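You operate a simulated robot arm through the tools that you are given. There is no shell and no other tool. Be economical: measure what you need, move in short steps, check, and stop when the job is done.

Carry out the task below with a simulated robot arm. There is one attempt and no reset: what you move stays moved.

JOB
Sand the rust off the iron pan, then oil the dry patch.
Fine: sanding block and oil pad go back on the shelf. Set down upright: sanding block, oil pad. A coat counts when it lies all over at full strength: go over it till it gets no stronger. What is to be rubbed or washed off counts as gone when no trace of it is left.

Only the result counts: the job must be done as asked and must still hold three seconds after the hand-in. Knocking over, shifting, dropping, spilling or breaking anything else fails it.

ROBOT AND FRAMES
A 7-joint arm with a two-finger parallel gripper, fixed in place. Base frame: the origin is at the foot of the arm, x ahead of it, y to its left, z up; the work surface is at about z = 76.9. Readings come in cm, rad, newtons and seconds.
With the tool pointing down near the work surface it reaches from about 42 to 90 cm from the base axis. Its first joint turns from -2.007 to 2.007 rad. Payload 3.91 kg.
The tool frame sits at the grasp point between the pads (the TCP): z along the fingers, y along the line on which they close. The tips reach 3 cm beyond it. The gripper opens to 11 cm. The fingers are 2 cm wide and 1 cm thick; the gripper's body (4.8 by 11.2 cm) begins 5.5 cm behind the TCP.
Orientation is told as [roll, pitch, yaw] about the base's x, y, z axes, in that order, counted from this pose: with the fingers straight down and closing along the base's y, the tool's x points along the base's -x, its y along +y and its z along -z.

CONTROLS
- The arm moves only by the tool jog_arm. Its argument "plan" is one flat list of numbers, 7 for each row, row after row: the closure, from 0 (fully open) to 1 (shut), then the shift along the tool's x, y, z in cm, then the turn, a rotation vector about the tool's x, y, z in rad. In form: [claw, dx, dy, dz, wx, wy, wz, claw, dx, dy, dz, wx, wy, wz, ...]. A call has 1 to 10 rows; each row is the pose to reach, as a shift and turn from the pose commanded when the call began, along the tool's axes at that moment. Each row takes 0.2 s and may step no farther than 5 cm and 0.15 rad from the row before; otherwise, or with a gripper value out of range, the whole call is refused. Where a pose cannot be reached the arm comes as near as it can. A force on the tool above 40 N (or 10 N above the force at the start of the call, whichever is more), or a blocked arm, ends the call early, and 0.2 s more pass. Each finger travels about 15.3 cm/s and halts on what it meets, pressing with about 29 N; the grip force reading is that of the motor and also rises with nothing between the fingers. The clock runs only during rows and for 0.2 s after the last one: add rows that repeat a pose to give the fingers time. The reply holds the time, the measured pose of the TCP, the force on the tool along the base axes, the opening and the grip force, in the units named above and with some noise, with the torque about the TCP (base axes, N m) and any sound that the robot's microphone picked up.
- Cameras (640 x 400 px; columns grow to the right, rows downward): "scene" is fixed at [39.96, 65.03, 162.57]; the picture's right is [-0.92, -0.40, 0.00], its down [-0.27, 0.63, -0.73] and it looks along [0.29, -0.67, -0.68] (base axes); focal length 343 px, centre (320, 200). "wrist" rides on the gripper at [7.2, 1.7, -10.3] in the tool frame; the picture's right is [-0.23, 0.97, 0.00], its down [-0.76, -0.18, -0.62] and it looks along [-0.61, -0.14, 0.78] (tool axes); focal length 222 px, centre (320, 200). There is no depth. A picture from a camera that has moved, and an enlarged one, comes with that camera's place and axes in the base frame and with its lens.
- get_image(camera): a new picture of that camera. No time passes.
- raise_lower(by): slides the trunk up (or, below 0, down) by that many cm; the arm rides with it, the base frame stays. It gives what a move gives, with no picture.
- zoom(camera, box): a new picture of the part [left, top, right, bottom] of that camera's present view, enlarged. No time passes.
- sign_off(): hands the job in; it is judged then, once.

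Work in short steps. Places have to be worked out from the pictures, the camera data and where the tool is seen: move nearer, look again, correct. Check each grasp and each placing, and mend what went wrong. You have 120 turns and 64 pictures in all, those below and enlarged ones among them. Open the gripper and draw the arm clear of the work before you hand the job in, unless the task says otherwise; then end with one line.

The tools are called after "Emit:" as a command line: name --argument value ..., lists and objects as JSON in quotes. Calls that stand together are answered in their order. jog_arm: Moves the arm, as the interface text tells. Its arguments: {"type":"object","properties":{"plan":{"type":"array"}},"required":["plan"]} The other tools are called the same way: raise_lower (by) slides the trunk up or down; get_image (camera) takes a picture; zoom (camera, box) takes an enlarged picture of a part of a camera's view; sign_off () hands the job in.

At the start:

```text
t: 0.0
eef_pos: [65.05, -14.29, 112.82]
orientation: [-0.002, 0.0, 0.001]
contact_force: [-0.2, -0.8, 0.2]
wrist_torque: [0.0, 0.0, -0.01]
finger_gap: 10.98
finger_force: 0.0
trunk travel left (down, up): [-77.5, 21.5]
```

scene: 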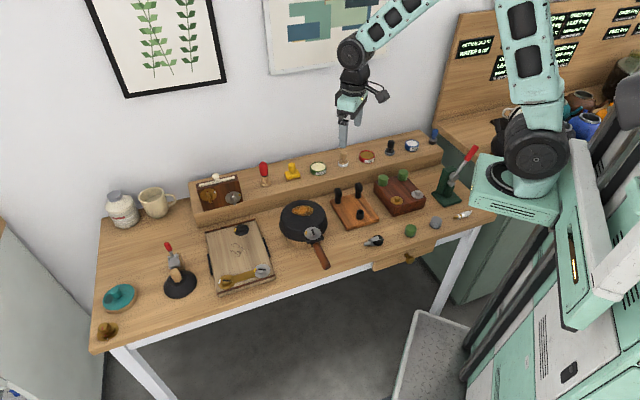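
wrist: 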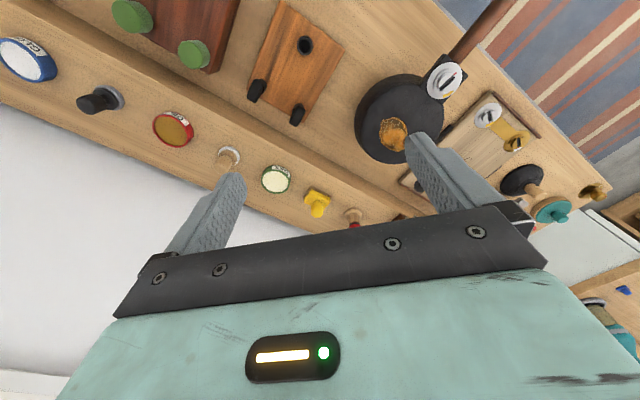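

I'll start by enlarging the shelf and the pan to tell the tools apart.

Emit:
zoom --camera "scene" --box '[180, 130, 340, 230]'

Emit:
zoom --camera "scene" --box '[320, 110, 480, 210]'

Emit:
zoom --camera "scene" --box '[270, 180, 398, 260]'

```text
4.00 times, centred on (260, 180) of scene
camera zoom: at [39.96, 65.03, 162.57], right [-0.92, -0.4, 0.0], down [-0.27, 0.63, -0.73], along [0.29, -0.67, -0.68], focal length 1372 px, centre (560, 280)
```

zoom: 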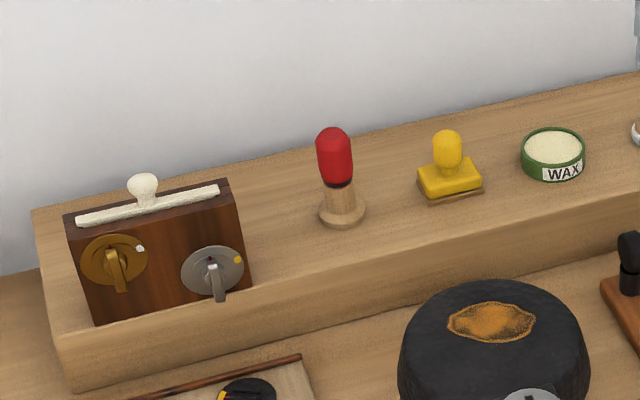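

```text
4.00 times, centred on (400, 160) of scene
camera zoom: at [39.96, 65.03, 162.57], right [-0.92, -0.4, 0.0], down [-0.27, 0.63, -0.73], along [0.29, -0.67, -0.68], focal length 1372 px, centre (0, 360)
```

zoom: 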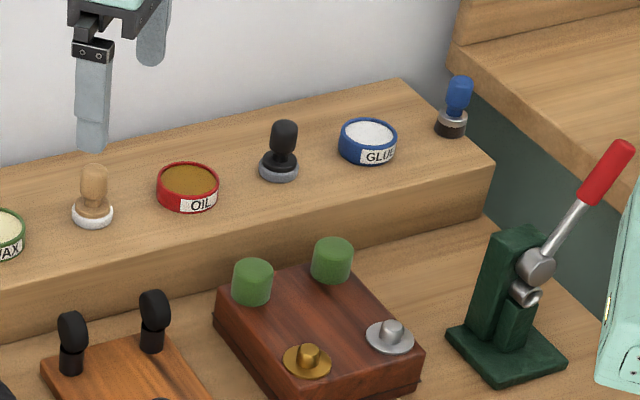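

```text
5.00 times, centred on (334, 220) of scene
camera zoom: at [39.96, 65.03, 162.57], right [-0.92, -0.4, 0.0], down [-0.27, 0.63, -0.73], along [0.29, -0.67, -0.68], focal length 1716 px, centre (250, 100)
```

zoom: 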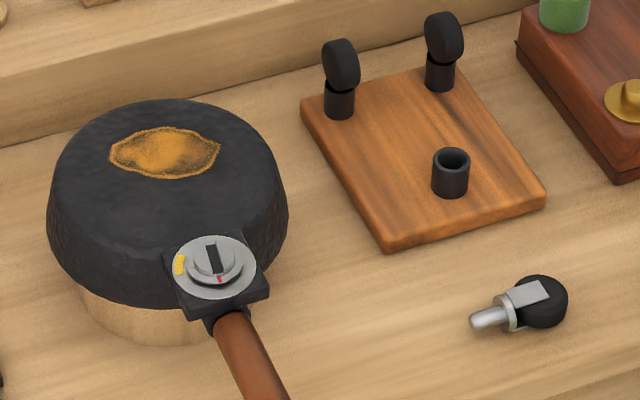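

The pan sits upside down with a rusty patch on top. Yellow block and white pad (by the OIL tin) are candidates; I'll move to get a closer wrist view of the pan.

Emit:
jog_arm --plan '[0, 1, 4, 3, 0, 0, 0, 0, 2, 7, 6, 0, 0, 0, 0, 3, 10, 8.8, 0, 0, 0]'

Emit:
get_image --camera "wrist"

```text
refused: row 1 steps farther than a row can; nothing moved
```

```text
58 pictures are left
camera wrist: at [57.77, -12.64, 123.08], right [0.23, 0.97, 0.0], down [0.76, -0.18, 0.62], along [0.61, -0.14, -0.78], focal length 222 px, centre (320, 200)
```

wrist: 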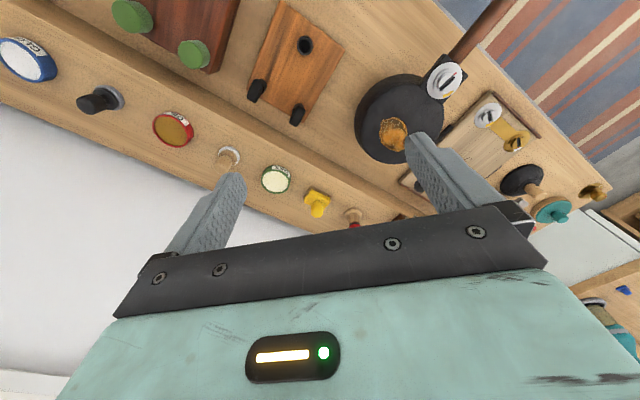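

The row was too long; I'll use smaller steps.

Emit:
jog_arm --plan '[0, 1, 3, 2.5, 0, 0, 0, 0, 2, 6, 5, 0, 0, 0, 0, 3, 9, 7.5, 0, 0, 0, 0, 3, 10, 9, 0, 0, 0]'

Emit:
get_image --camera "wrist"

```text
t: 1.0
eef_pos: [62.13, -4.26, 103.75]
orientation: [-0.001, 0.001, -0.002]
contact_force: [-0.1, -0.4, 0.0]
wrist_torque: [-0.01, -0.02, 0.0]
finger_gap: 10.98
finger_force: 0.0
trunk travel left (down, up): [-77.5, 21.5]
```

```text
57 pictures are left
camera wrist: at [54.74, -2.66, 114.04], right [0.23, 0.97, 0.0], down [0.76, -0.18, 0.62], along [0.61, -0.14, -0.78], focal length 222 px, centre (320, 200)
```

wrist: 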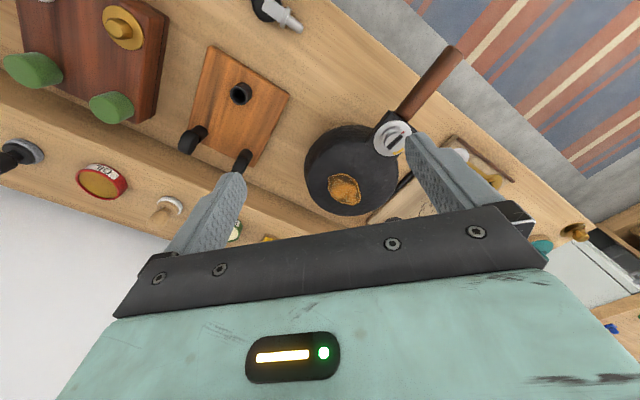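

Zooming onto the pan bottom to look for both patches.

Emit:
zoom --camera "wrist" --box '[280, 110, 424, 230]'

Emit:
zoom --camera "scene" --box '[276, 192, 340, 242]'

Emit:
zoom --camera "scene" --box '[90, 170, 282, 340]'

```text
3.33 times, centred on (352, 170) of wrist
camera zoom: at [54.74, -2.66, 114.04], right [0.23, 0.97, 0.0], down [0.76, -0.18, 0.62], along [0.61, -0.14, -0.78], focal length 740 px, centre (213, 300)
```

zoom: 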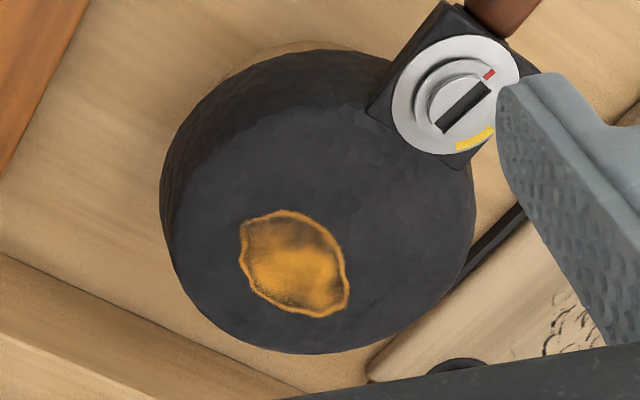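

```text
8.00 times, centred on (308, 217) of scene
camera zoom: at [39.96, 65.03, 162.57], right [-0.92, -0.4, 0.0], down [-0.27, 0.63, -0.73], along [0.29, -0.67, -0.68], focal length 2745 px, centre (416, 64)
```

zoom: 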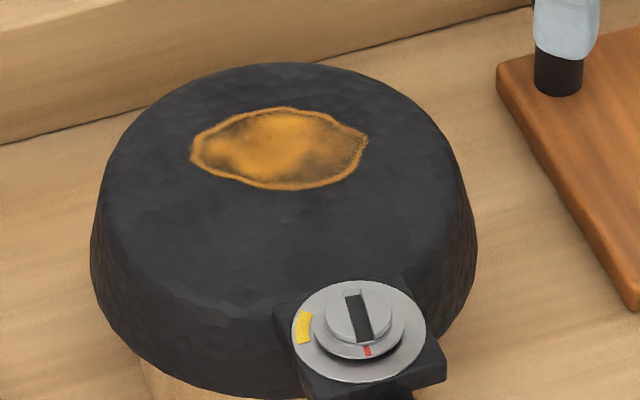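

```text
2.35 times, centred on (186, 255) of scene
camera zoom: at [39.96, 65.03, 162.57], right [-0.92, -0.4, 0.0], down [-0.27, 0.63, -0.73], along [0.29, -0.67, -0.68], focal length 807 px, centre (635, 71)
```

zoom: 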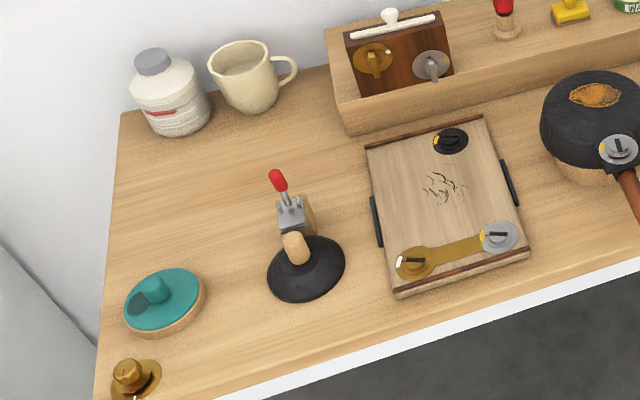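

Looking closer at the board with dark marks and at shelf tools.

Emit:
zoom --camera "scene" --box '[200, 215, 280, 295]'

Emit:
zoom --camera "scene" --box '[250, 140, 330, 190]'

Emit:
zoom --camera "scene" --box '[325, 130, 405, 180]'

```text
5.00 times, centred on (240, 255) of scene
camera zoom: at [39.96, 65.03, 162.57], right [-0.92, -0.4, 0.0], down [-0.27, 0.63, -0.73], along [0.29, -0.67, -0.68], focal length 1716 px, centre (720, -75)
```

zoom: 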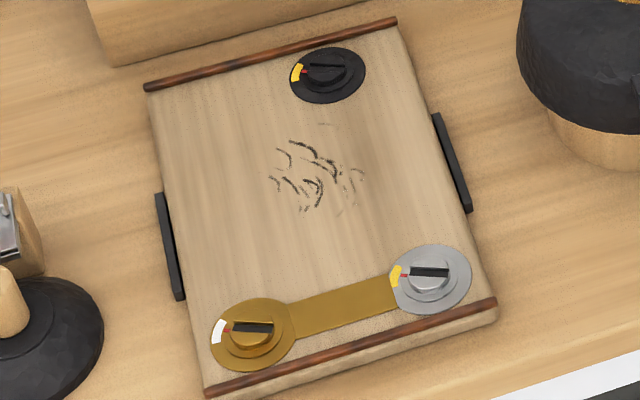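

```text
8.00 times, centred on (290, 165) of scene
camera zoom: at [39.96, 65.03, 162.57], right [-0.92, -0.4, 0.0], down [-0.27, 0.63, -0.73], along [0.29, -0.67, -0.68], focal length 2745 px, centre (560, 480)
```

zoom: 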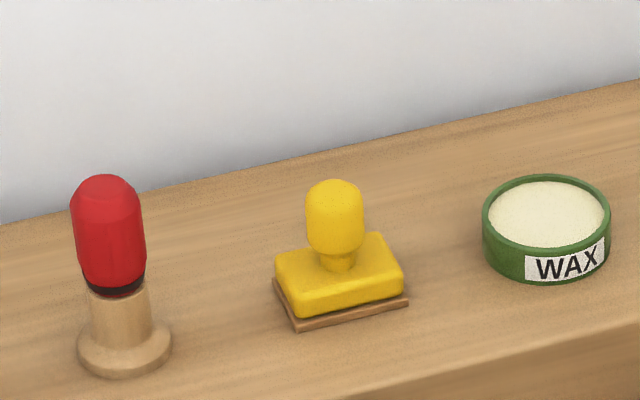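

```text
8.00 times, centred on (365, 155) of scene
camera zoom: at [39.96, 65.03, 162.57], right [-0.92, -0.4, 0.0], down [-0.27, 0.63, -0.73], along [0.29, -0.67, -0.68], focal length 2745 px, centre (-40, 560)
```

zoom: 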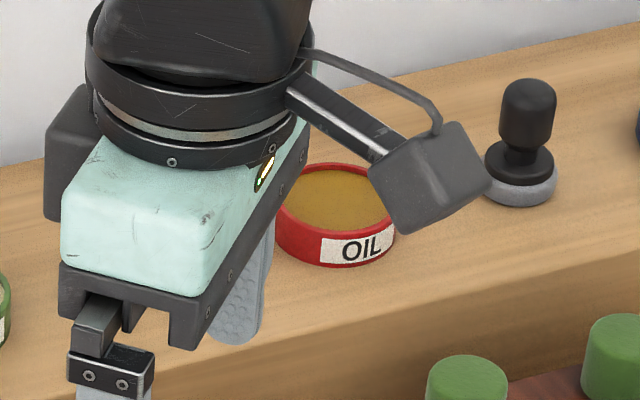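

Now a nearer look at the shelf pads with the wrist camera.

Emit:
jog_arm --plan '[0, 1, -4, 0, 0, 0, 0, 0, 2, -8, 0, 0, 0, 0, 0, 3, -12, 0, 0, 0, 0, 0, 4, -16, 0, 0, 0, 0, 0, 5, -20, 0, 0, 0, 0, 0, 6, -22, 0, 0, 0, 0]'

Emit:
get_image --camera "wrist"

Emit:
zoom --camera "scene" --box '[325, 130, 405, 180]'

Emit:
zoom --camera "scene" --box '[376, 120, 456, 170]'

```text
t: 2.4
eef_pos: [56.18, -26.29, 103.78]
orientation: [0.0, 0.001, 0.0]
contact_force: [-0.3, 0.3, 0.6]
wrist_torque: [-0.05, 0.0, 0.03]
finger_gap: 11.02
finger_force: 0.1
trunk travel left (down, up): [-77.5, 21.5]
```

```text
50 pictures are left
camera wrist: at [48.79, -24.66, 114.18], right [0.23, 0.97, 0.0], down [0.76, -0.18, 0.62], along [0.61, -0.14, -0.78], focal length 222 px, centre (320, 200)
```

wrist: 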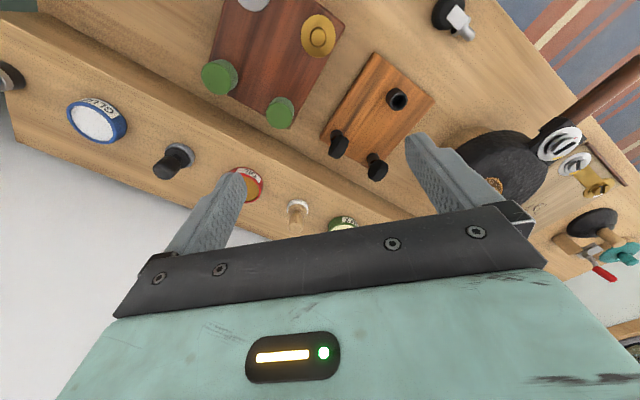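

```text
8.00 times, centred on (365, 155) of scene
camera zoom: at [39.96, 65.03, 162.57], right [-0.92, -0.4, 0.0], down [-0.27, 0.63, -0.73], along [0.29, -0.67, -0.68], focal length 2745 px, centre (-40, 560)
```

zoom: 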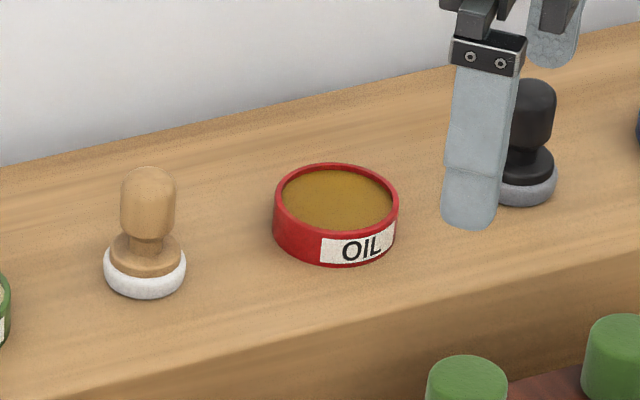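

```text
8.00 times, centred on (416, 145) of scene
camera zoom: at [39.96, 65.03, 162.57], right [-0.92, -0.4, 0.0], down [-0.27, 0.63, -0.73], along [0.29, -0.67, -0.68], focal length 2745 px, centre (-448, 640)
```

zoom: 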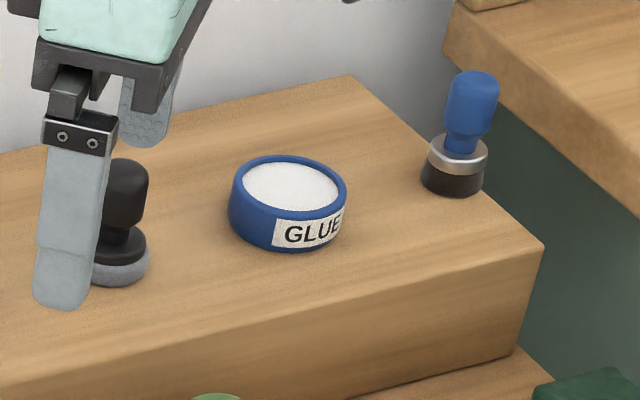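

Tins each have their tool to the right (glue → brush), so the oil pad is the black-handled grey pad; the yellow block has sandpaper under it. The shelf runs at about 45°, so I turn the hand -45° and go look at the yellow block.

Emit:
jog_arm --plan '[0, -3.3, 2.2, 0, 0, 0, 0.13, 0, -6.6, 4.4, 0, 0, 0, 0.26, 0, -9.9, 6.6, 0, 0, 0, 0.39, 0, -13.2, 8.8, 0, 0, 0, 0.52, 0, -16.5, 11, 0, 0, 0, 0.65, 0, -19.8, 13.3, 0, 0, 0, 0.785]'

Emit:
get_image --camera "wrist"

```text
t: 3.8
eef_pos: [76.01, -13.12, 103.72]
orientation: [0.0, 0.001, -0.787]
contact_force: [-0.3, -0.8, 0.0]
wrist_torque: [0.01, -0.03, -0.01]
finger_gap: 11.01
finger_force: 0.2
trunk travel left (down, up): [-77.5, 21.5]
```

```text
47 pictures are left
camera wrist: at [72.07, -6.81, 114.14], right [0.85, 0.53, 0.0], down [0.41, -0.67, 0.62], along [0.33, -0.53, -0.78], focal length 222 px, centre (320, 200)
```

wrist: 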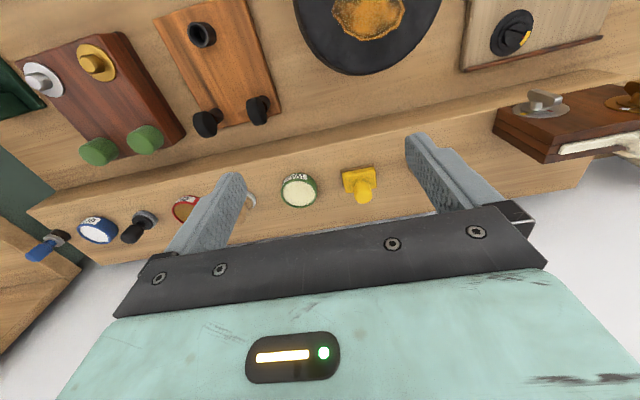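

The block's knob is at about (87.2, -19.4, 90). I move above it, staying high.

Emit:
jog_arm --plan '[0, -3.1, 0.87, 1.5, 0, 0, 0, 0, -6.2, 1.74, 3, 0, 0, 0, 0, -9.3, 2.6, 4.5, 0, 0, 0, 0, -12.4, 3.46, 5.7, 0, 0, 0]'

Emit:
get_image --camera "wrist"

Emit:
zoom --camera "scene" --box '[240, 120, 352, 190]'

```text
t: 4.8
eef_pos: [87.26, -19.13, 97.98]
orientation: [-0.002, 0.0, -0.785]
contact_force: [0.1, 0.1, -0.3]
wrist_torque: [0.0, -0.02, -0.01]
finger_gap: 11.0
finger_force: 0.1
trunk travel left (down, up): [-77.5, 21.5]
```

```text
46 pictures are left
camera wrist: at [83.19, -12.95, 108.25], right [0.85, 0.53, 0.0], down [0.41, -0.66, 0.62], along [0.33, -0.53, -0.78], focal length 222 px, centre (320, 200)
```

wrist: 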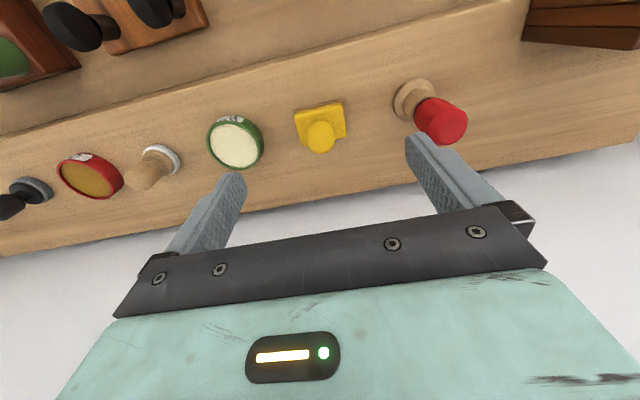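

```text
5.71 times, centred on (296, 155) of scene
camera zoom: at [39.96, 65.03, 162.57], right [-0.92, -0.4, 0.0], down [-0.27, 0.63, -0.73], along [0.29, -0.67, -0.68], focal length 1961 px, centre (457, 457)
```

zoom: 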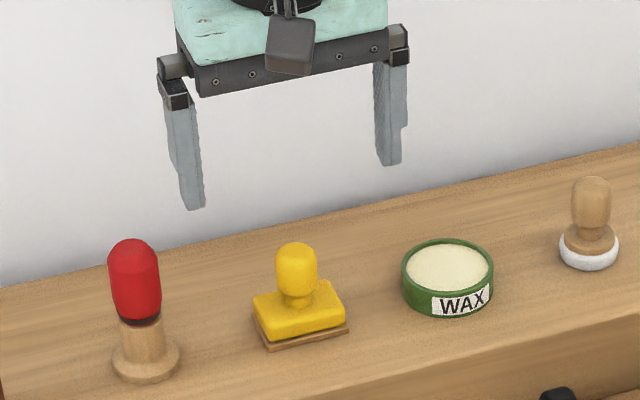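

The knob lies right under the TCP. I narrow the fingers to about 6 cm to clear the wax tin and descend partway.

Emit:
jog_arm --plan '[0.45, 0, 0, 0, 0, 0, 0, 0.45, 0, 0, 2, 0, 0, 0, 0.45, 0, 0, 4, 0, 0, 0, 0.45, 0, 0, 6, 0, 0, 0]'

Emit:
get_image --camera "wrist"

Emit:
zoom --camera "scene" --box '[240, 120, 352, 190]'

```text
t: 5.8
eef_pos: [87.14, -19.23, 91.98]
orientation: [0.0, 0.0, -0.786]
contact_force: [0.0, 1.2, -0.2]
wrist_torque: [-0.02, 0.01, 0.0]
finger_gap: 6.05
finger_force: 0.1
trunk travel left (down, up): [-77.5, 21.5]
```

```text
44 pictures are left
camera wrist: at [83.15, -13.04, 102.33], right [0.85, 0.53, 0.0], down [0.41, -0.66, 0.62], along [0.33, -0.53, -0.78], focal length 222 px, centre (320, 200)
```

wrist: 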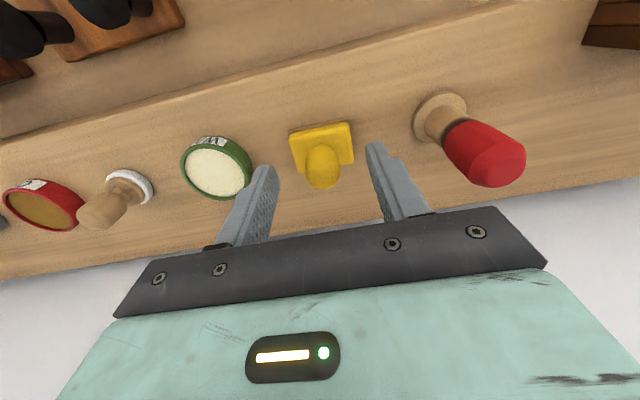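

```text
5.71 times, centred on (296, 155) of scene
camera zoom: at [39.96, 65.03, 162.57], right [-0.92, -0.4, 0.0], down [-0.27, 0.63, -0.73], along [0.29, -0.67, -0.68], focal length 1961 px, centre (457, 457)
```

zoom: 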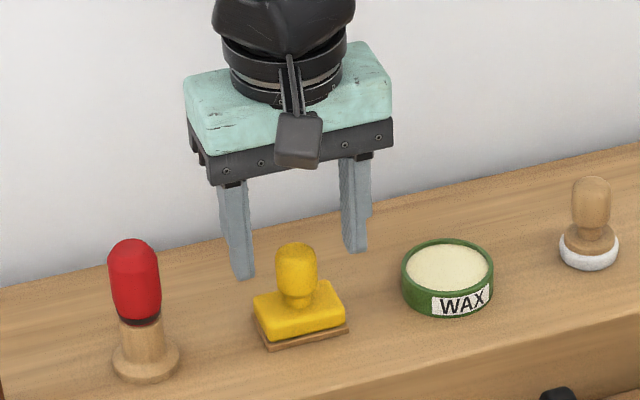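

Fingers straddle the knob in both views. I lower by 2.8 cm and check for contact before closing.

Emit:
jog_arm --plan '[0.45, -0.2, 0, 1, 0, 0, 0, 0.45, -0.4, 0, 2, 0, 0, 0, 0.45, -0.4, 0, 2.8, 0, 0, 0]'

Emit:
get_image --camera "wrist"

Emit:
zoom --camera "scene" --box '[256, 140, 328, 185]'

```text
t: 6.6
eef_pos: [87.44, -19.61, 89.25]
orientation: [0.001, 0.0, -0.785]
contact_force: [-0.2, 0.3, 0.5]
wrist_torque: [0.04, 0.01, 0.0]
finger_gap: 6.06
finger_force: 0.0
trunk travel left (down, up): [-77.5, 21.5]
```

```text
42 pictures are left
camera wrist: at [83.47, -13.29, 99.56], right [0.85, 0.53, 0.0], down [0.41, -0.66, 0.62], along [0.33, -0.53, -0.78], focal length 222 px, centre (320, 200)
```

wrist: 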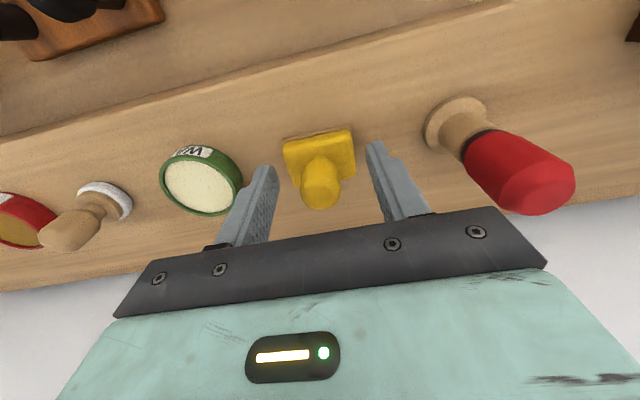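

```text
8.89 times, centred on (292, 162) of scene
camera zoom: at [39.96, 65.03, 162.57], right [-0.92, -0.4, 0.0], down [-0.27, 0.63, -0.73], along [0.29, -0.67, -0.68], focal length 3050 px, centre (569, 533)
```

zoom: 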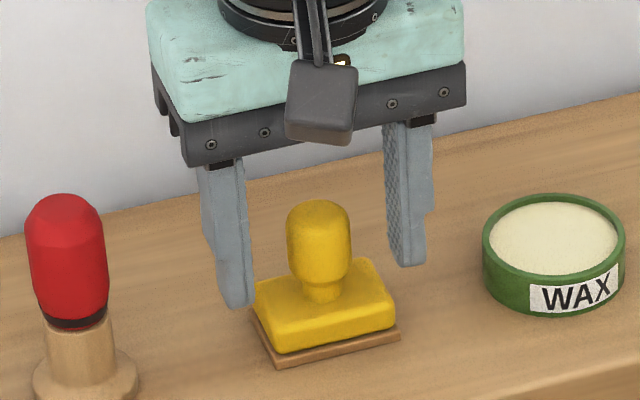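

Alignment is good; closing on the knob.

Emit:
jog_arm --plan '[1, 0, 0, 0, 0, 0, 0, 1, 0, 0, 0, 0, 0, 0, 1, 0, 0, 0, 0, 0, 0]'

```text
t: 7.4
eef_pos: [87.55, -19.51, 89.27]
orientation: [-0.001, -0.001, -0.787]
contact_force: [-0.2, 0.4, -0.5]
wrist_torque: [0.01, -0.02, -0.02]
finger_gap: 2.5
finger_force: 29.5
trunk travel left (down, up): [-77.5, 21.5]
```

Gripped at 2.5 cm. I lift and carry it toward the pan (rust about (75.5, -3.7)).

Emit:
jog_arm --plan '[1, 0, 0, -3, 0, 0, 0, 1, 0, 0, -6, 0, 0, 0, 1, 0, 0, -9, 0, 0, 0, 1, 4, 0.5, -9, 0, 0, 0, 1, 8, 1, -9, 0, 0, 0, 1, 12, 1.5, -9, 0, 0, 0, 1, 16, 2, -9, 0, 0, 0, 1, 19.5, 2.7, -9, 0, 0, 0]'

Emit:
get_image --camera "wrist"

Emit:
zoom --camera "scene" --box '[256, 150, 368, 240]'

```text
t: 9.2
eef_pos: [75.39, -3.83, 98.09]
orientation: [0.0, -0.001, -0.785]
contact_force: [1.0, 0.0, -1.9]
wrist_torque: [0.01, 0.03, 0.02]
finger_gap: 2.48
finger_force: 29.2
trunk travel left (down, up): [-77.5, 21.5]
```

```text
40 pictures are left
camera wrist: at [71.46, 2.36, 108.53], right [0.85, 0.53, 0.0], down [0.41, -0.66, 0.62], along [0.33, -0.53, -0.78], focal length 222 px, centre (320, 200)
```

wrist: 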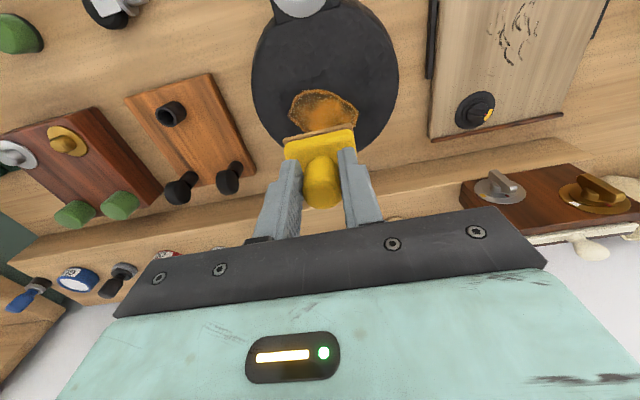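

```text
4.44 times, centred on (312, 195) of scene
camera zoom: at [39.96, 65.03, 162.57], right [-0.92, -0.4, 0.0], down [-0.27, 0.63, -0.73], along [0.29, -0.67, -0.68], focal length 1525 px, centre (356, 222)
```

zoom: 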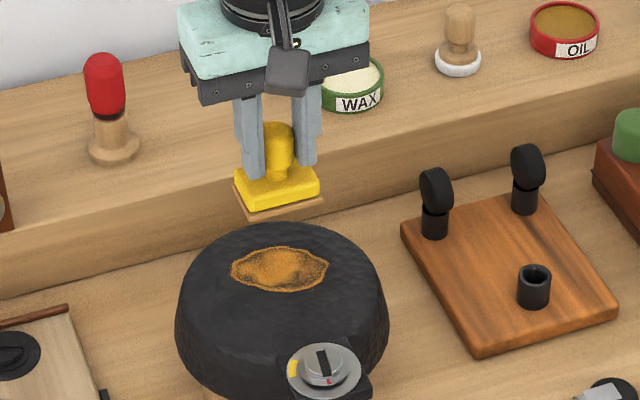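

Above the rust, matching (75.6, -3.9). I descend slowly to find contact.

Emit:
jog_arm --plan '[1, 0, 0, 2, 0, 0, 0, 1, 0, 0, 4, 0, 0, 0, 1, 0, 0, 4.5, 0, 0, 0, 1, 0, 0, 5, 0, 0, 0, 1, 0, 0, 5.4, 0, 0, 0, 1, 0, 0, 5.8, 0, 0, 0, 1, 0, 0, 6.1, 0, 0, 0, 1, 0, 0, 6.4, 0, 0, 0, 1, 0, 0, 6.7, 0, 0, 0]'

```text
t: 11.3
eef_pos: [75.5, -3.91, 91.94]
orientation: [0.006, -0.001, -0.785]
contact_force: [-12.7, -1.7, 24.0]
wrist_torque: [-0.14, 0.48, -0.1]
finger_gap: 2.49
finger_force: 28.5
trunk travel left (down, up): [-77.5, 21.5]
stopped in row 9: the force on the tool passed its limit at 42 N (the readings are from after the stop); the commanded pose is now the measured one
```

Contact at z≈91.9. I ease off slightly and rub along the patch.

Emit:
jog_arm --plan '[1, 0, 0, -0.15, 0, 0, 0, 1, 0, 1, -0.15, 0, 0, 0, 1, 0, 2, -0.15, 0, 0, 0, 1, 0, 1, -0.15, 0, 0, 0, 1, 0, 0, -0.15, 0, 0, 0, 1, 0, -1, -0.15, 0, 0, 0, 1, 0, -2, -0.15, 0, 0, 0, 1, 0, -1, -0.15, 0, 0, 0, 1, 0, 0, -0.15, 0, 0, 0]'

Emit:
zoom --camera "scene" --box '[256, 170, 352, 240]'

```text
t: 13.3
eef_pos: [75.6, -3.89, 92.08]
orientation: [0.004, -0.002, -0.784]
contact_force: [-1.2, -2.1, 0.9]
wrist_torque: [-0.12, 0.08, 0.0]
finger_gap: 2.5
finger_force: 28.8
trunk travel left (down, up): [-77.5, 21.5]
```

```text
5.71 times, centred on (304, 205) of scene
camera zoom: at [39.96, 65.03, 162.57], right [-0.92, -0.4, 0.0], down [-0.27, 0.63, -0.73], along [0.29, -0.67, -0.68], focal length 1961 px, centre (411, 171)
```

zoom: 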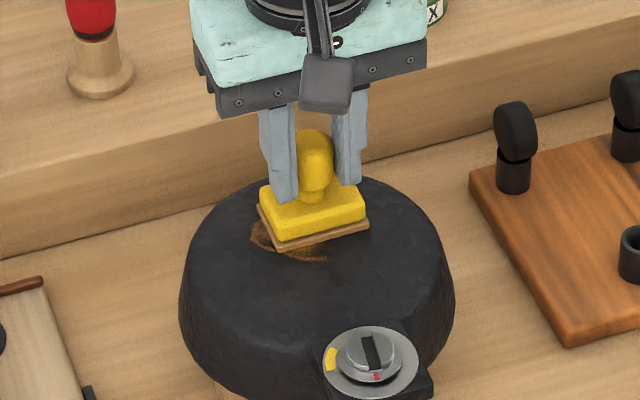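

It's sanding. Remaining rust shows on the near side; I rub there with a little more pressure.

Emit:
jog_arm --plan '[1, 1, 0.5, 0.08, 0, 0, 0, 1, 1.5, 1.7, 0.08, 0, 0, 0, 1, 1.5, 3, 0.08, 0, 0, 0, 1, 1.5, 1.5, 0.08, 0, 0, 0, 1, 1.5, 0, 0.08, 0, 0, 0, 1, 1.5, -1.2, 0.08, 0, 0, 0, 1, 1.5, -2.4, 0.08, 0, 0, 0, 1, 1.5, -1.2, 0.08, 0, 0, 0, 1, 1.5, 0, 0.08, 0, 0, 0, 1, 1.5, 1.3, 0.08, 0, 0, 0]'

Emit:
jog_arm --plan '[1, -1.2, 0.5, 0, 0, 0, 0, 1, -1.2, 1.7, 0, 0, 0, 0, 1, -1.2, 0.5, 0, 0, 0, 0, 1, -1.2, -0.7, 0, 0, 0, 0, 1, -1.2, -2, 0, 0, 0, 0, 1, -1.2, -3.2, 0, 0, 0, 0, 1, -1.2, -2, 0, 0, 0, 0, 1, -1.2, -0.7, 0, 0, 0, 0, 1, -1.2, 0.5, 0, 0, 0, 0, 1, -1.2, 1.7, 0, 0, 0, 0]'

Emit:
zoom --camera "scene" --box '[256, 170, 352, 240]'

```text
t: 15.1
eef_pos: [73.29, -4.2, 91.95]
orientation: [-0.005, 0.001, -0.789]
contact_force: [-12.1, -2.1, 22.5]
wrist_torque: [-0.09, 0.02, -0.01]
finger_gap: 2.48
finger_force: 28.9
trunk travel left (down, up): [-77.5, 21.5]
stopped in row 9: the force on the tool passed its limit at 47 N (the readings are from after the stop); the commanded pose is now the measured one
```

```text
t: 16.7
eef_pos: [72.07, -6.93, 91.91]
orientation: [-0.015, 0.004, -0.796]
contact_force: [-11.9, -1.9, 23.2]
wrist_torque: [-0.06, -0.1, -0.07]
finger_gap: 2.47
finger_force: 29.1
trunk travel left (down, up): [-77.5, 21.5]
stopped in row 8: the force on the tool passed its limit at 47 N (the readings are from after the stop); the commanded pose is now the measured one
```

```text
5.71 times, centred on (304, 205) of scene
camera zoom: at [39.96, 65.03, 162.57], right [-0.92, -0.4, 0.0], down [-0.27, 0.63, -0.73], along [0.29, -0.67, -0.68], focal length 1961 px, centre (411, 171)
```

zoom: 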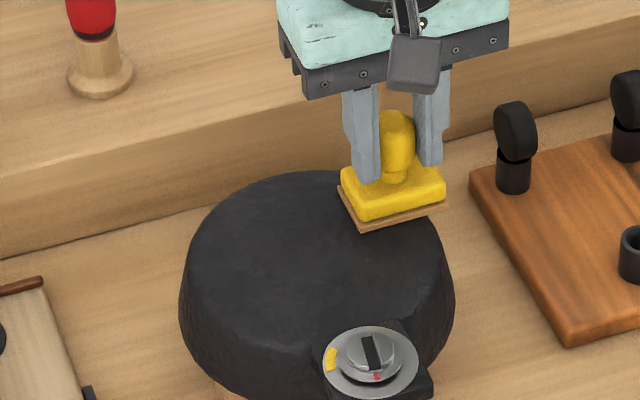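

Rust looks gone. I lift straight up and inspect the whole pan bottom.

Emit:
jog_arm --plan '[1, 0, 0, -2, 0, 0, 0, 1, 0, 0, -5, 0, 0, 0, 1, 0, 0, -8, 0, 0, 0]'

Emit:
zoom --camera "scene" --box '[272, 190, 336, 240]'

Emit:
zoom --camera "wrist" --box '[240, 0, 440, 160]'

```text
t: 17.5
eef_pos: [72.4, -6.9, 99.77]
orientation: [-0.018, 0.005, -0.792]
contact_force: [-1.3, -1.0, -0.4]
wrist_torque: [-0.04, 0.03, 0.0]
finger_gap: 2.48
finger_force: 28.9
trunk travel left (down, up): [-77.5, 21.5]
```

```text
8.00 times, centred on (304, 215) of scene
camera zoom: at [39.96, 65.03, 162.57], right [-0.92, -0.4, 0.0], down [-0.27, 0.63, -0.73], along [0.29, -0.67, -0.68], focal length 2745 px, centre (448, 80)
```

zoom: 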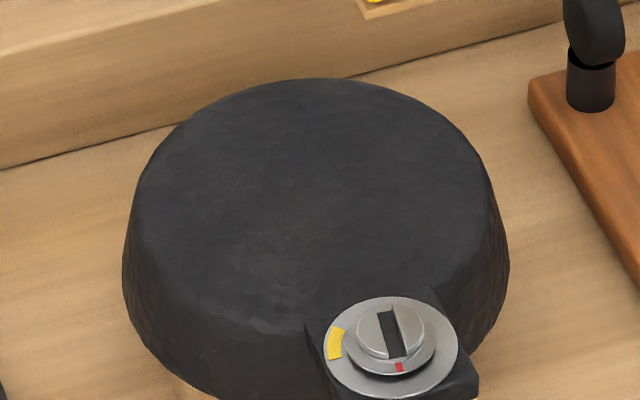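

```text
2.50 times, centred on (340, 80) of wrist
camera zoom: at [68.59, -0.52, 110.16], right [0.85, 0.52, -0.02], down [0.42, -0.66, 0.62], along [0.31, -0.54, -0.78], focal length 555 px, centre (270, 500)
```

zoom: 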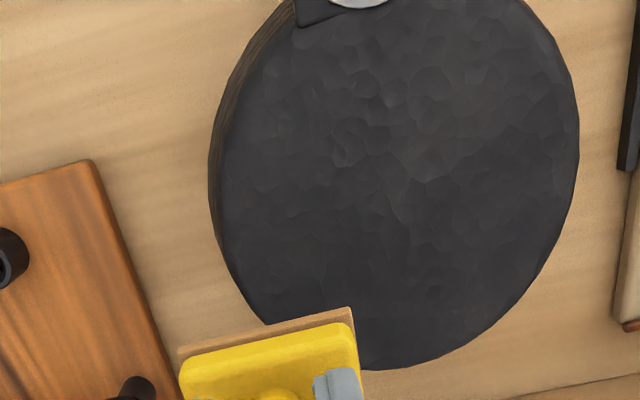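

Rust is gone. There's a faint paler spot near (74.8, 1.7) on the pan—likely the dry patch; zooming in on it and on the board's marks for comparison.

Emit:
zoom --camera "scene" --box '[284, 208, 316, 232]'

Emit:
zoom --camera "wrist" --box '[320, 0, 480, 90]'

```text
16.00 times, centred on (300, 220) of scene
camera zoom: at [39.96, 65.03, 162.57], right [-0.92, -0.4, 0.0], down [-0.27, 0.63, -0.73], along [0.29, -0.67, -0.68], focal length 5490 px, centre (640, -120)
```

zoom: 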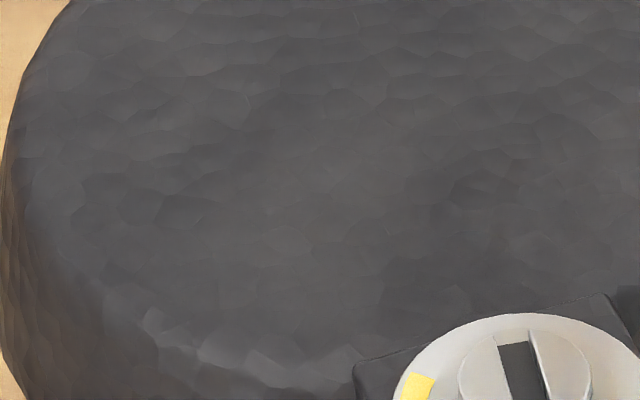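

```text
4.00 times, centred on (400, 45) of wrist
camera zoom: at [68.59, -0.52, 110.16], right [0.85, 0.52, -0.02], down [0.42, -0.66, 0.62], along [0.31, -0.54, -0.78], focal length 888 px, centre (0, 820)
```

zoom: 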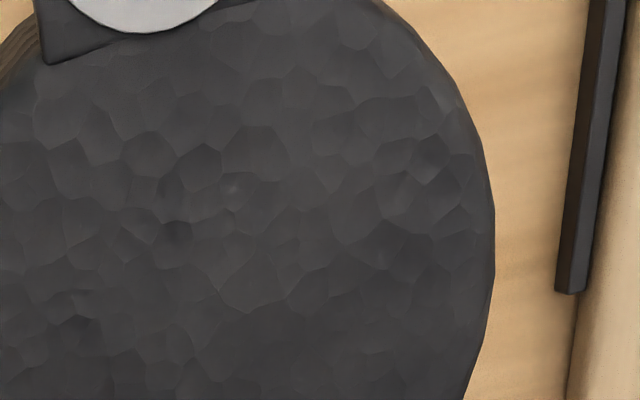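

There is a faint matt patch on the pan near (74.5, 0.7). Next I return the block: level the slight tilt and travel above its shelf spot.

Emit:
jog_arm --plan '[1, -4, 0.4, -0.5, -0.018, 0, 0, 1, -8, 0.8, -0.5, -0.018, 0, 0, 1, -12, 1.2, -0.5, -0.018, 0, 0, 1, -16, 1.6, -0.5, -0.018, 0, 0, 1, -19.6, 1.86, -0.5, -0.018, 0, -0.006, 1, -19.6, 1.86, -0.5, -0.018, 0, -0.006]'

```text
t: 18.9
eef_pos: [87.43, -19.39, 100.34]
orientation: [0.003, 0.006, -0.788]
contact_force: [-0.2, -0.3, -1.6]
wrist_torque: [-0.02, -0.02, 0.01]
finger_gap: 2.48
finger_force: 29.3
trunk travel left (down, up): [-77.5, 21.5]
```

Level and over its spot. Descending.

Emit:
jog_arm --plan '[1, -0.1, 0, 4, 0, -0.004, 0, 1, -0.1, 0, 8, 0, -0.004, 0, 1, -0.1, 0, 9.6, 0, -0.004, 0, 1, -0.1, 0, 10.3, 0, -0.004, 0, 1, -0.1, 0, 10.7, 0, -0.004, 0, 1, -0.1, 0, 10.9, 0, -0.004, 0, 1, -0.1, 0, 11.0, 0, -0.004, 0]'

Emit:
zoom --camera "scene" --box '[256, 140, 328, 185]'

```text
t: 20.5
eef_pos: [87.59, -19.56, 89.08]
orientation: [0.003, -0.001, -0.786]
contact_force: [-0.5, 0.3, 0.4]
wrist_torque: [-0.03, 0.04, -0.01]
finger_gap: 2.48
finger_force: 29.2
trunk travel left (down, up): [-77.5, 21.5]
```

```text
8.89 times, centred on (292, 162) of scene
camera zoom: at [39.96, 65.03, 162.57], right [-0.92, -0.4, 0.0], down [-0.27, 0.63, -0.73], along [0.29, -0.67, -0.68], focal length 3050 px, centre (569, 533)
```

zoom: 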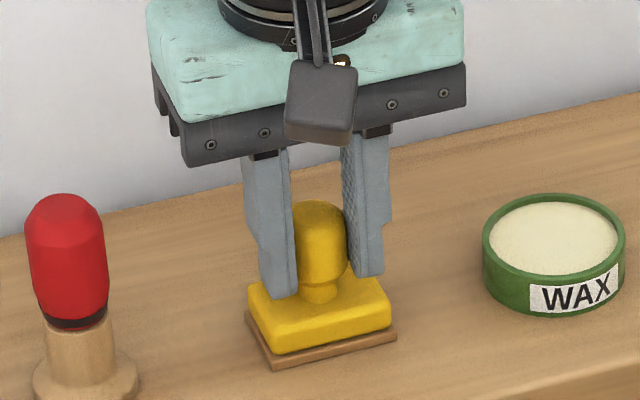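

Looks seated; nudge down gently until contact force shows.

Emit:
jog_arm --plan '[1, 0, 0, 0.1, 0, 0, 0, 1, 0, 0, 0.2, 0, 0, 0]'

```text
t: 21.1
eef_pos: [87.55, -19.53, 89.12]
orientation: [0.003, -0.002, -0.788]
contact_force: [-1.7, 1.1, 13.1]
wrist_torque: [-0.17, 0.1, 0.01]
finger_gap: 2.48
finger_force: 28.5
trunk travel left (down, up): [-77.5, 21.5]
```

Seated (13 N). Ease off, open to 6 cm and rise.

Emit:
jog_arm --plan '[1, 0, 0, 0, 0, 0, 0, 0.45, 0, 0, 0, 0, 0, 0, 0.45, 0, 0, 0, 0, 0, 0, 0.45, 0, 0, 0, 0, 0, 0, 0.45, 0, 0, -3, 0, 0, 0, 0.45, 0, 0, -7, 0, 0, 0, 0.45, 0, 0, -11, 0, 0, 0, 0.45, 0, 0, -15, 0, 0, 0]'

Emit:
zoom --camera "scene" --box '[256, 140, 328, 185]'

```text
t: 22.9
eef_pos: [87.56, -19.64, 103.83]
orientation: [0.001, 0.003, -0.788]
contact_force: [0.0, 0.3, -0.3]
wrist_torque: [0.0, 0.02, 0.01]
finger_gap: 6.04
finger_force: 0.0
trunk travel left (down, up): [-77.5, 21.5]
```

```text
8.89 times, centred on (292, 162) of scene
camera zoom: at [39.96, 65.03, 162.57], right [-0.92, -0.4, 0.0], down [-0.27, 0.63, -0.73], along [0.29, -0.67, -0.68], focal length 3050 px, centre (569, 533)
```

zoom: 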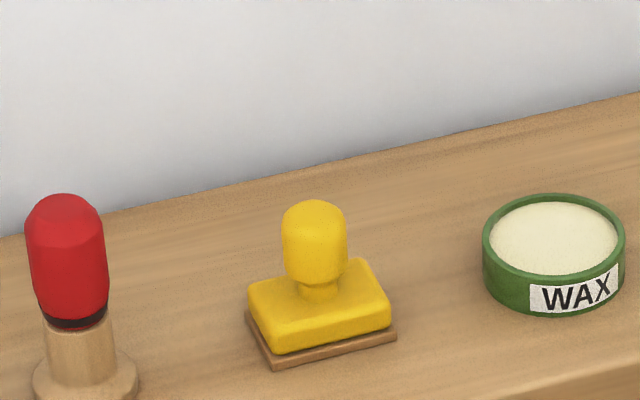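

Block is back upright. Now along the shelf to above the black-handled grey pad (≈(59, -47)).

Emit:
jog_arm --plan '[0.45, 0, -4.3, 0, 0, 0, 0, 0.45, 0, -8.6, 0, 0, 0, 0, 0.45, 0, -12.9, 0, 0, 0, 0, 0.45, 0, -17.2, 0, 0, 0, 0, 0.45, 0, -21.5, 0, 0, 0, 0, 0.45, 0, -25.8, 0, 0, 0, 0, 0.45, 0.3, -30.1, 1, 0, 0, 0, 0.45, 0.6, -34.4, 2, 0, 0, 0, 0.45, 0.8, -38.5, 4, 0, 0, 0]'

Emit:
get_image --camera "wrist"

Emit:
zoom --camera "scene" --box '[346, 110, 426, 165]'

```text
t: 24.9
eef_pos: [59.55, -46.35, 99.74]
orientation: [0.0, 0.0, -0.787]
contact_force: [0.8, -0.1, 0.9]
wrist_torque: [-0.04, 0.05, -0.03]
finger_gap: 6.04
finger_force: 0.0
trunk travel left (down, up): [-77.5, 21.5]
```

```text
30 pictures are left
camera wrist: at [55.56, -40.04, 110.14], right [0.85, 0.53, 0.0], down [0.41, -0.67, 0.62], along [0.33, -0.53, -0.78], focal length 222 px, centre (320, 200)
```

wrist: 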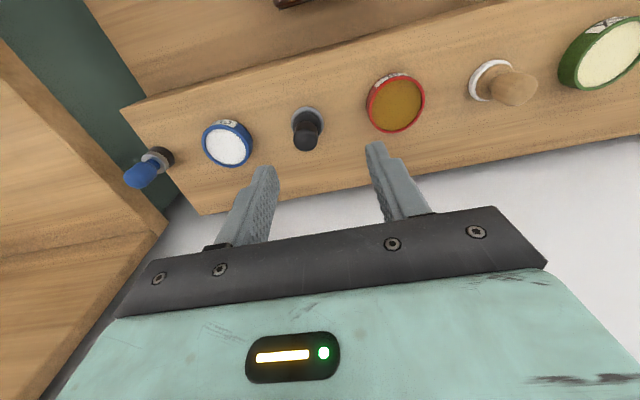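

```text
7.27 times, centred on (386, 138) of scene
camera zoom: at [39.96, 65.03, 162.57], right [-0.92, -0.4, 0.0], down [-0.27, 0.63, -0.73], along [0.29, -0.67, -0.68], focal length 2496 px, centre (-160, 654)
```

zoom: 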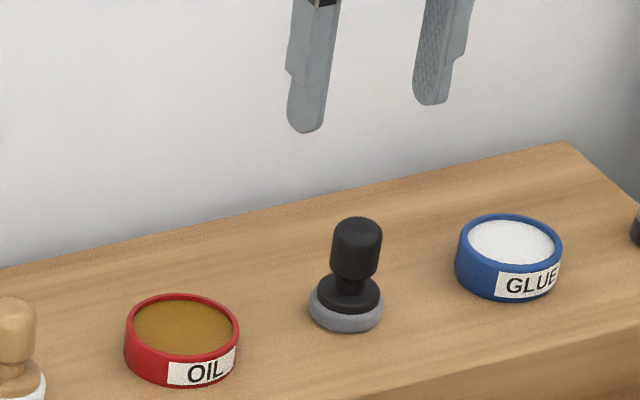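

Pad knob at about (59.1, -48.2, 89.5). Align and descend partway.

Emit:
jog_arm --plan '[0.45, -0.9, -1.6, 2, 0, 0, 0, 0.45, -0.9, -1.6, 5, 0, 0, 0, 0.45, -0.9, -1.6, 7.5, 0, 0, 0]'

Emit:
get_image --camera "wrist"

Emit:
zoom --camera "scene" --box '[346, 110, 426, 165]'

```text
t: 25.7
eef_pos: [59.12, -47.96, 92.23]
orientation: [0.002, -0.001, -0.786]
contact_force: [-0.5, -0.4, 0.6]
wrist_torque: [0.0, 0.01, -0.03]
finger_gap: 6.05
finger_force: 0.1
trunk travel left (down, up): [-77.5, 21.5]
```

```text
28 pictures are left
camera wrist: at [55.17, -41.78, 102.7], right [0.85, 0.53, 0.0], down [0.41, -0.67, 0.62], along [0.33, -0.53, -0.78], focal length 222 px, centre (320, 200)
```

wrist: 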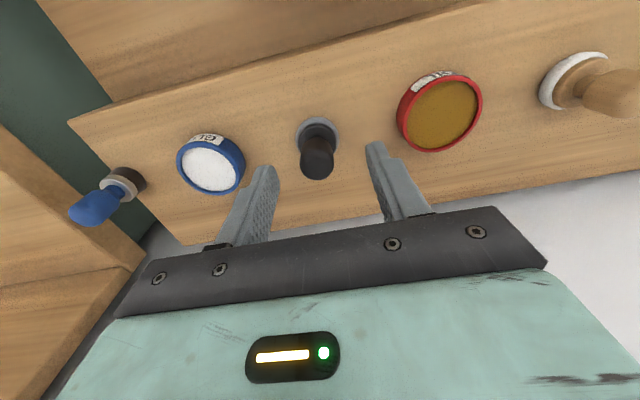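

```text
7.27 times, centred on (386, 138) of scene
camera zoom: at [39.96, 65.03, 162.57], right [-0.92, -0.4, 0.0], down [-0.27, 0.63, -0.73], along [0.29, -0.67, -0.68], focal length 2496 px, centre (-160, 654)
```

zoom: 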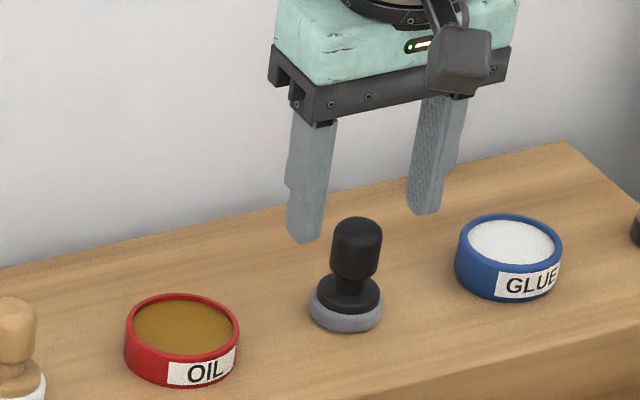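

Centred. Lower to z≈89.2 and check, then close.

Emit:
jog_arm --plan '[0.45, 0, 0.1, 1.5, 0, 0, 0, 0.45, 0, 0.1, 3, 0, 0, 0, 0.45, 0, 0.1, 3, 0, 0, 0]'

Emit:
zoom --camera "scene" --box '[356, 120, 420, 160]'

```text
t: 26.5
eef_pos: [59.39, -47.85, 89.34]
orientation: [0.002, -0.001, -0.789]
contact_force: [0.8, -0.2, 0.4]
wrist_torque: [0.0, 0.01, -0.01]
finger_gap: 6.05
finger_force: 0.1
trunk travel left (down, up): [-77.5, 21.5]
```

```text
10.00 times, centred on (388, 140) of scene
camera zoom: at [39.96, 65.03, 162.57], right [-0.92, -0.4, 0.0], down [-0.27, 0.63, -0.73], along [0.29, -0.67, -0.68], focal length 3431 px, centre (-360, 800)
```

zoom: 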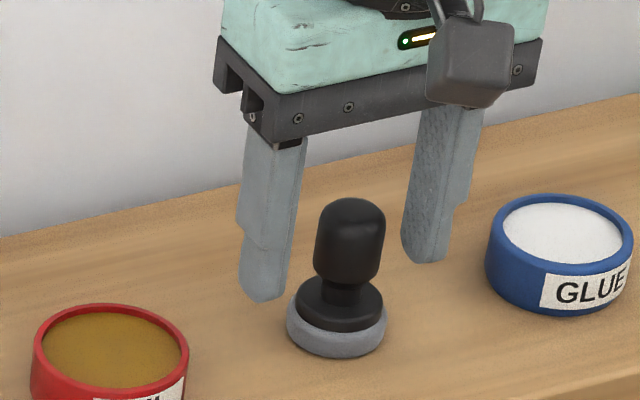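

Fingers straddle the knob at mid-height; closing.

Emit:
jog_arm --plan '[1, 0, 0, 0, 0, 0, 0, 1, 0, 0, 0, 0, 0, 0, 1, 0, 0, 0, 0, 0, 0]'

Emit:
get_image --camera "wrist"

```text
t: 27.3
eef_pos: [59.39, -47.79, 89.32]
orientation: [0.003, -0.001, -0.786]
contact_force: [0.3, 0.4, -0.1]
wrist_torque: [-0.05, 0.02, -0.02]
finger_gap: 2.44
finger_force: 29.2
trunk travel left (down, up): [-77.5, 21.5]
```

```text
25 pictures are left
camera wrist: at [55.34, -41.62, 99.71], right [0.85, 0.53, 0.0], down [0.41, -0.67, 0.62], along [0.33, -0.53, -0.78], focal length 222 px, centre (320, 200)
```

wrist: 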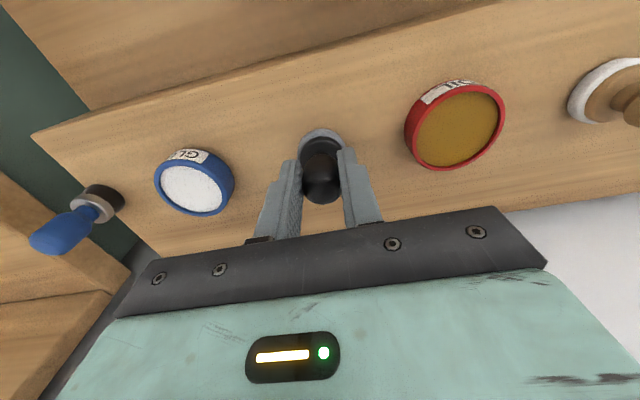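

Gripped. Lift and carry above the OIL tin (≈(65.6, -41.0)).

Emit:
jog_arm --plan '[1, 0, 0, -3, 0, 0, 0, 1, 0, 0, -6, 0, 0, 0, 1, 0.1, 3, -6.5, 0, 0, 0, 1, 0.3, 6.2, -6.5, 0, 0, 0, 1, 0.4, 9.2, -6.5, 0, 0, 0]'

Emit:
get_image --camera "wrist"

Emit:
zoom --camera "scene" --box '[336, 120, 400, 170]'

```text
t: 28.5
eef_pos: [65.57, -41.22, 95.85]
orientation: [0.002, 0.003, -0.788]
contact_force: [-0.5, -0.2, -0.5]
wrist_torque: [-0.02, -0.01, -0.01]
finger_gap: 2.47
finger_force: 29.3
trunk travel left (down, up): [-77.5, 21.5]
```

```text
24 pictures are left
camera wrist: at [61.51, -34.96, 106.11], right [0.85, 0.53, 0.0], down [0.41, -0.67, 0.62], along [0.33, -0.53, -0.78], focal length 222 px, centre (320, 200)
```

wrist: 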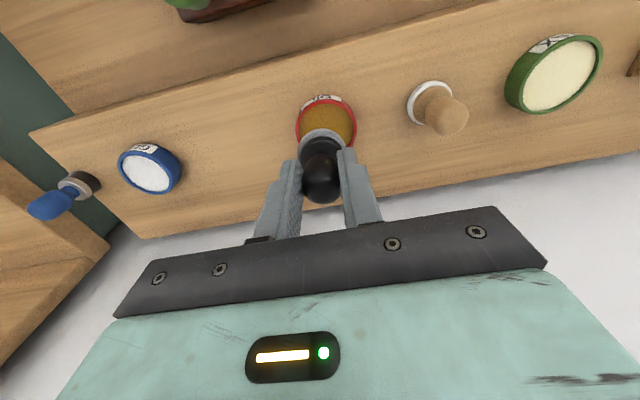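

```text
8.00 times, centred on (368, 145) of scene
camera zoom: at [39.96, 65.03, 162.57], right [-0.92, -0.4, 0.0], down [-0.27, 0.63, -0.73], along [0.29, -0.67, -0.68], focal length 2745 px, centre (-64, 640)
```

zoom: 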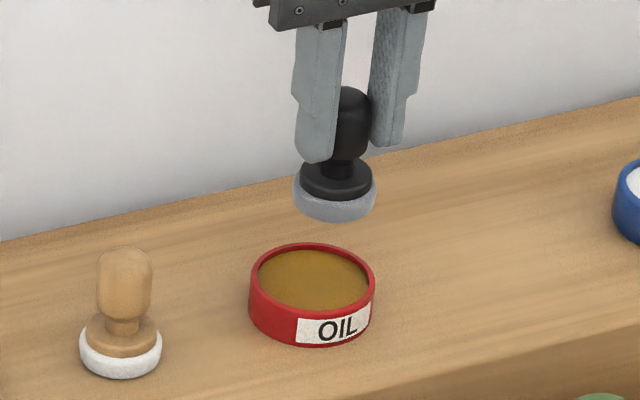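

Tin appears ~0.9 cm further along +tool y. Shift and lower to just above the rim, then recheck.

Emit:
jog_arm --plan '[1, 0.2, 0.9, 0, 0, 0, 0, 1, 0.2, 0.9, 2, 0, 0, 0, 1, 0.2, 0.9, 2.6, 0, 0, 0]'

Emit:
zoom --camera "scene" --box '[344, 130, 392, 170]'

Emit:
zoom --camera "wrist" --box '[260, 70, 400, 210]'

```text
t: 29.3
eef_pos: [66.0, -40.31, 93.26]
orientation: [0.002, 0.0, -0.788]
contact_force: [-0.4, 0.0, -0.5]
wrist_torque: [0.02, 0.0, -0.02]
finger_gap: 2.43
finger_force: 29.0
trunk travel left (down, up): [-77.5, 21.5]
```

```text
10.00 times, centred on (368, 150) of scene
camera zoom: at [39.96, 65.03, 162.57], right [-0.92, -0.4, 0.0], down [-0.27, 0.63, -0.73], along [0.29, -0.67, -0.68], focal length 3431 px, centre (-160, 700)
```

zoom: 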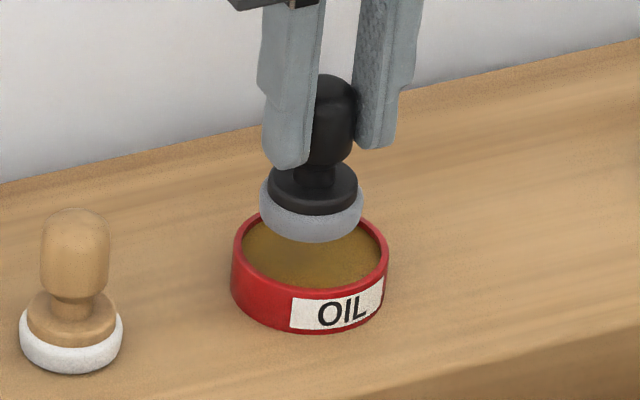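

```text
2.86 times, centred on (330, 140) of wrist
camera zoom: at [62.04, -34.12, 103.62], right [0.85, 0.53, 0.0], down [0.41, -0.67, 0.62], along [0.33, -0.53, -0.78], focal length 635 px, centre (291, 371)
```

zoom: 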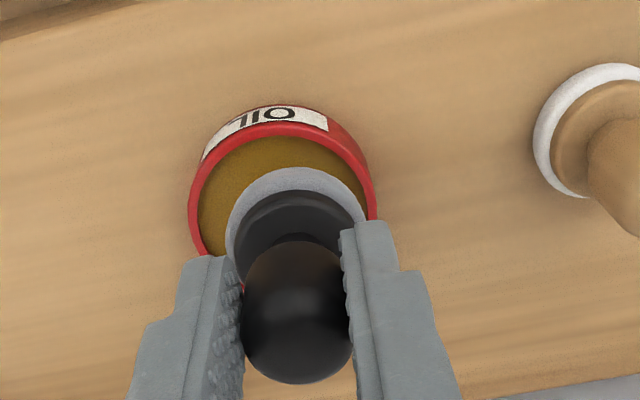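

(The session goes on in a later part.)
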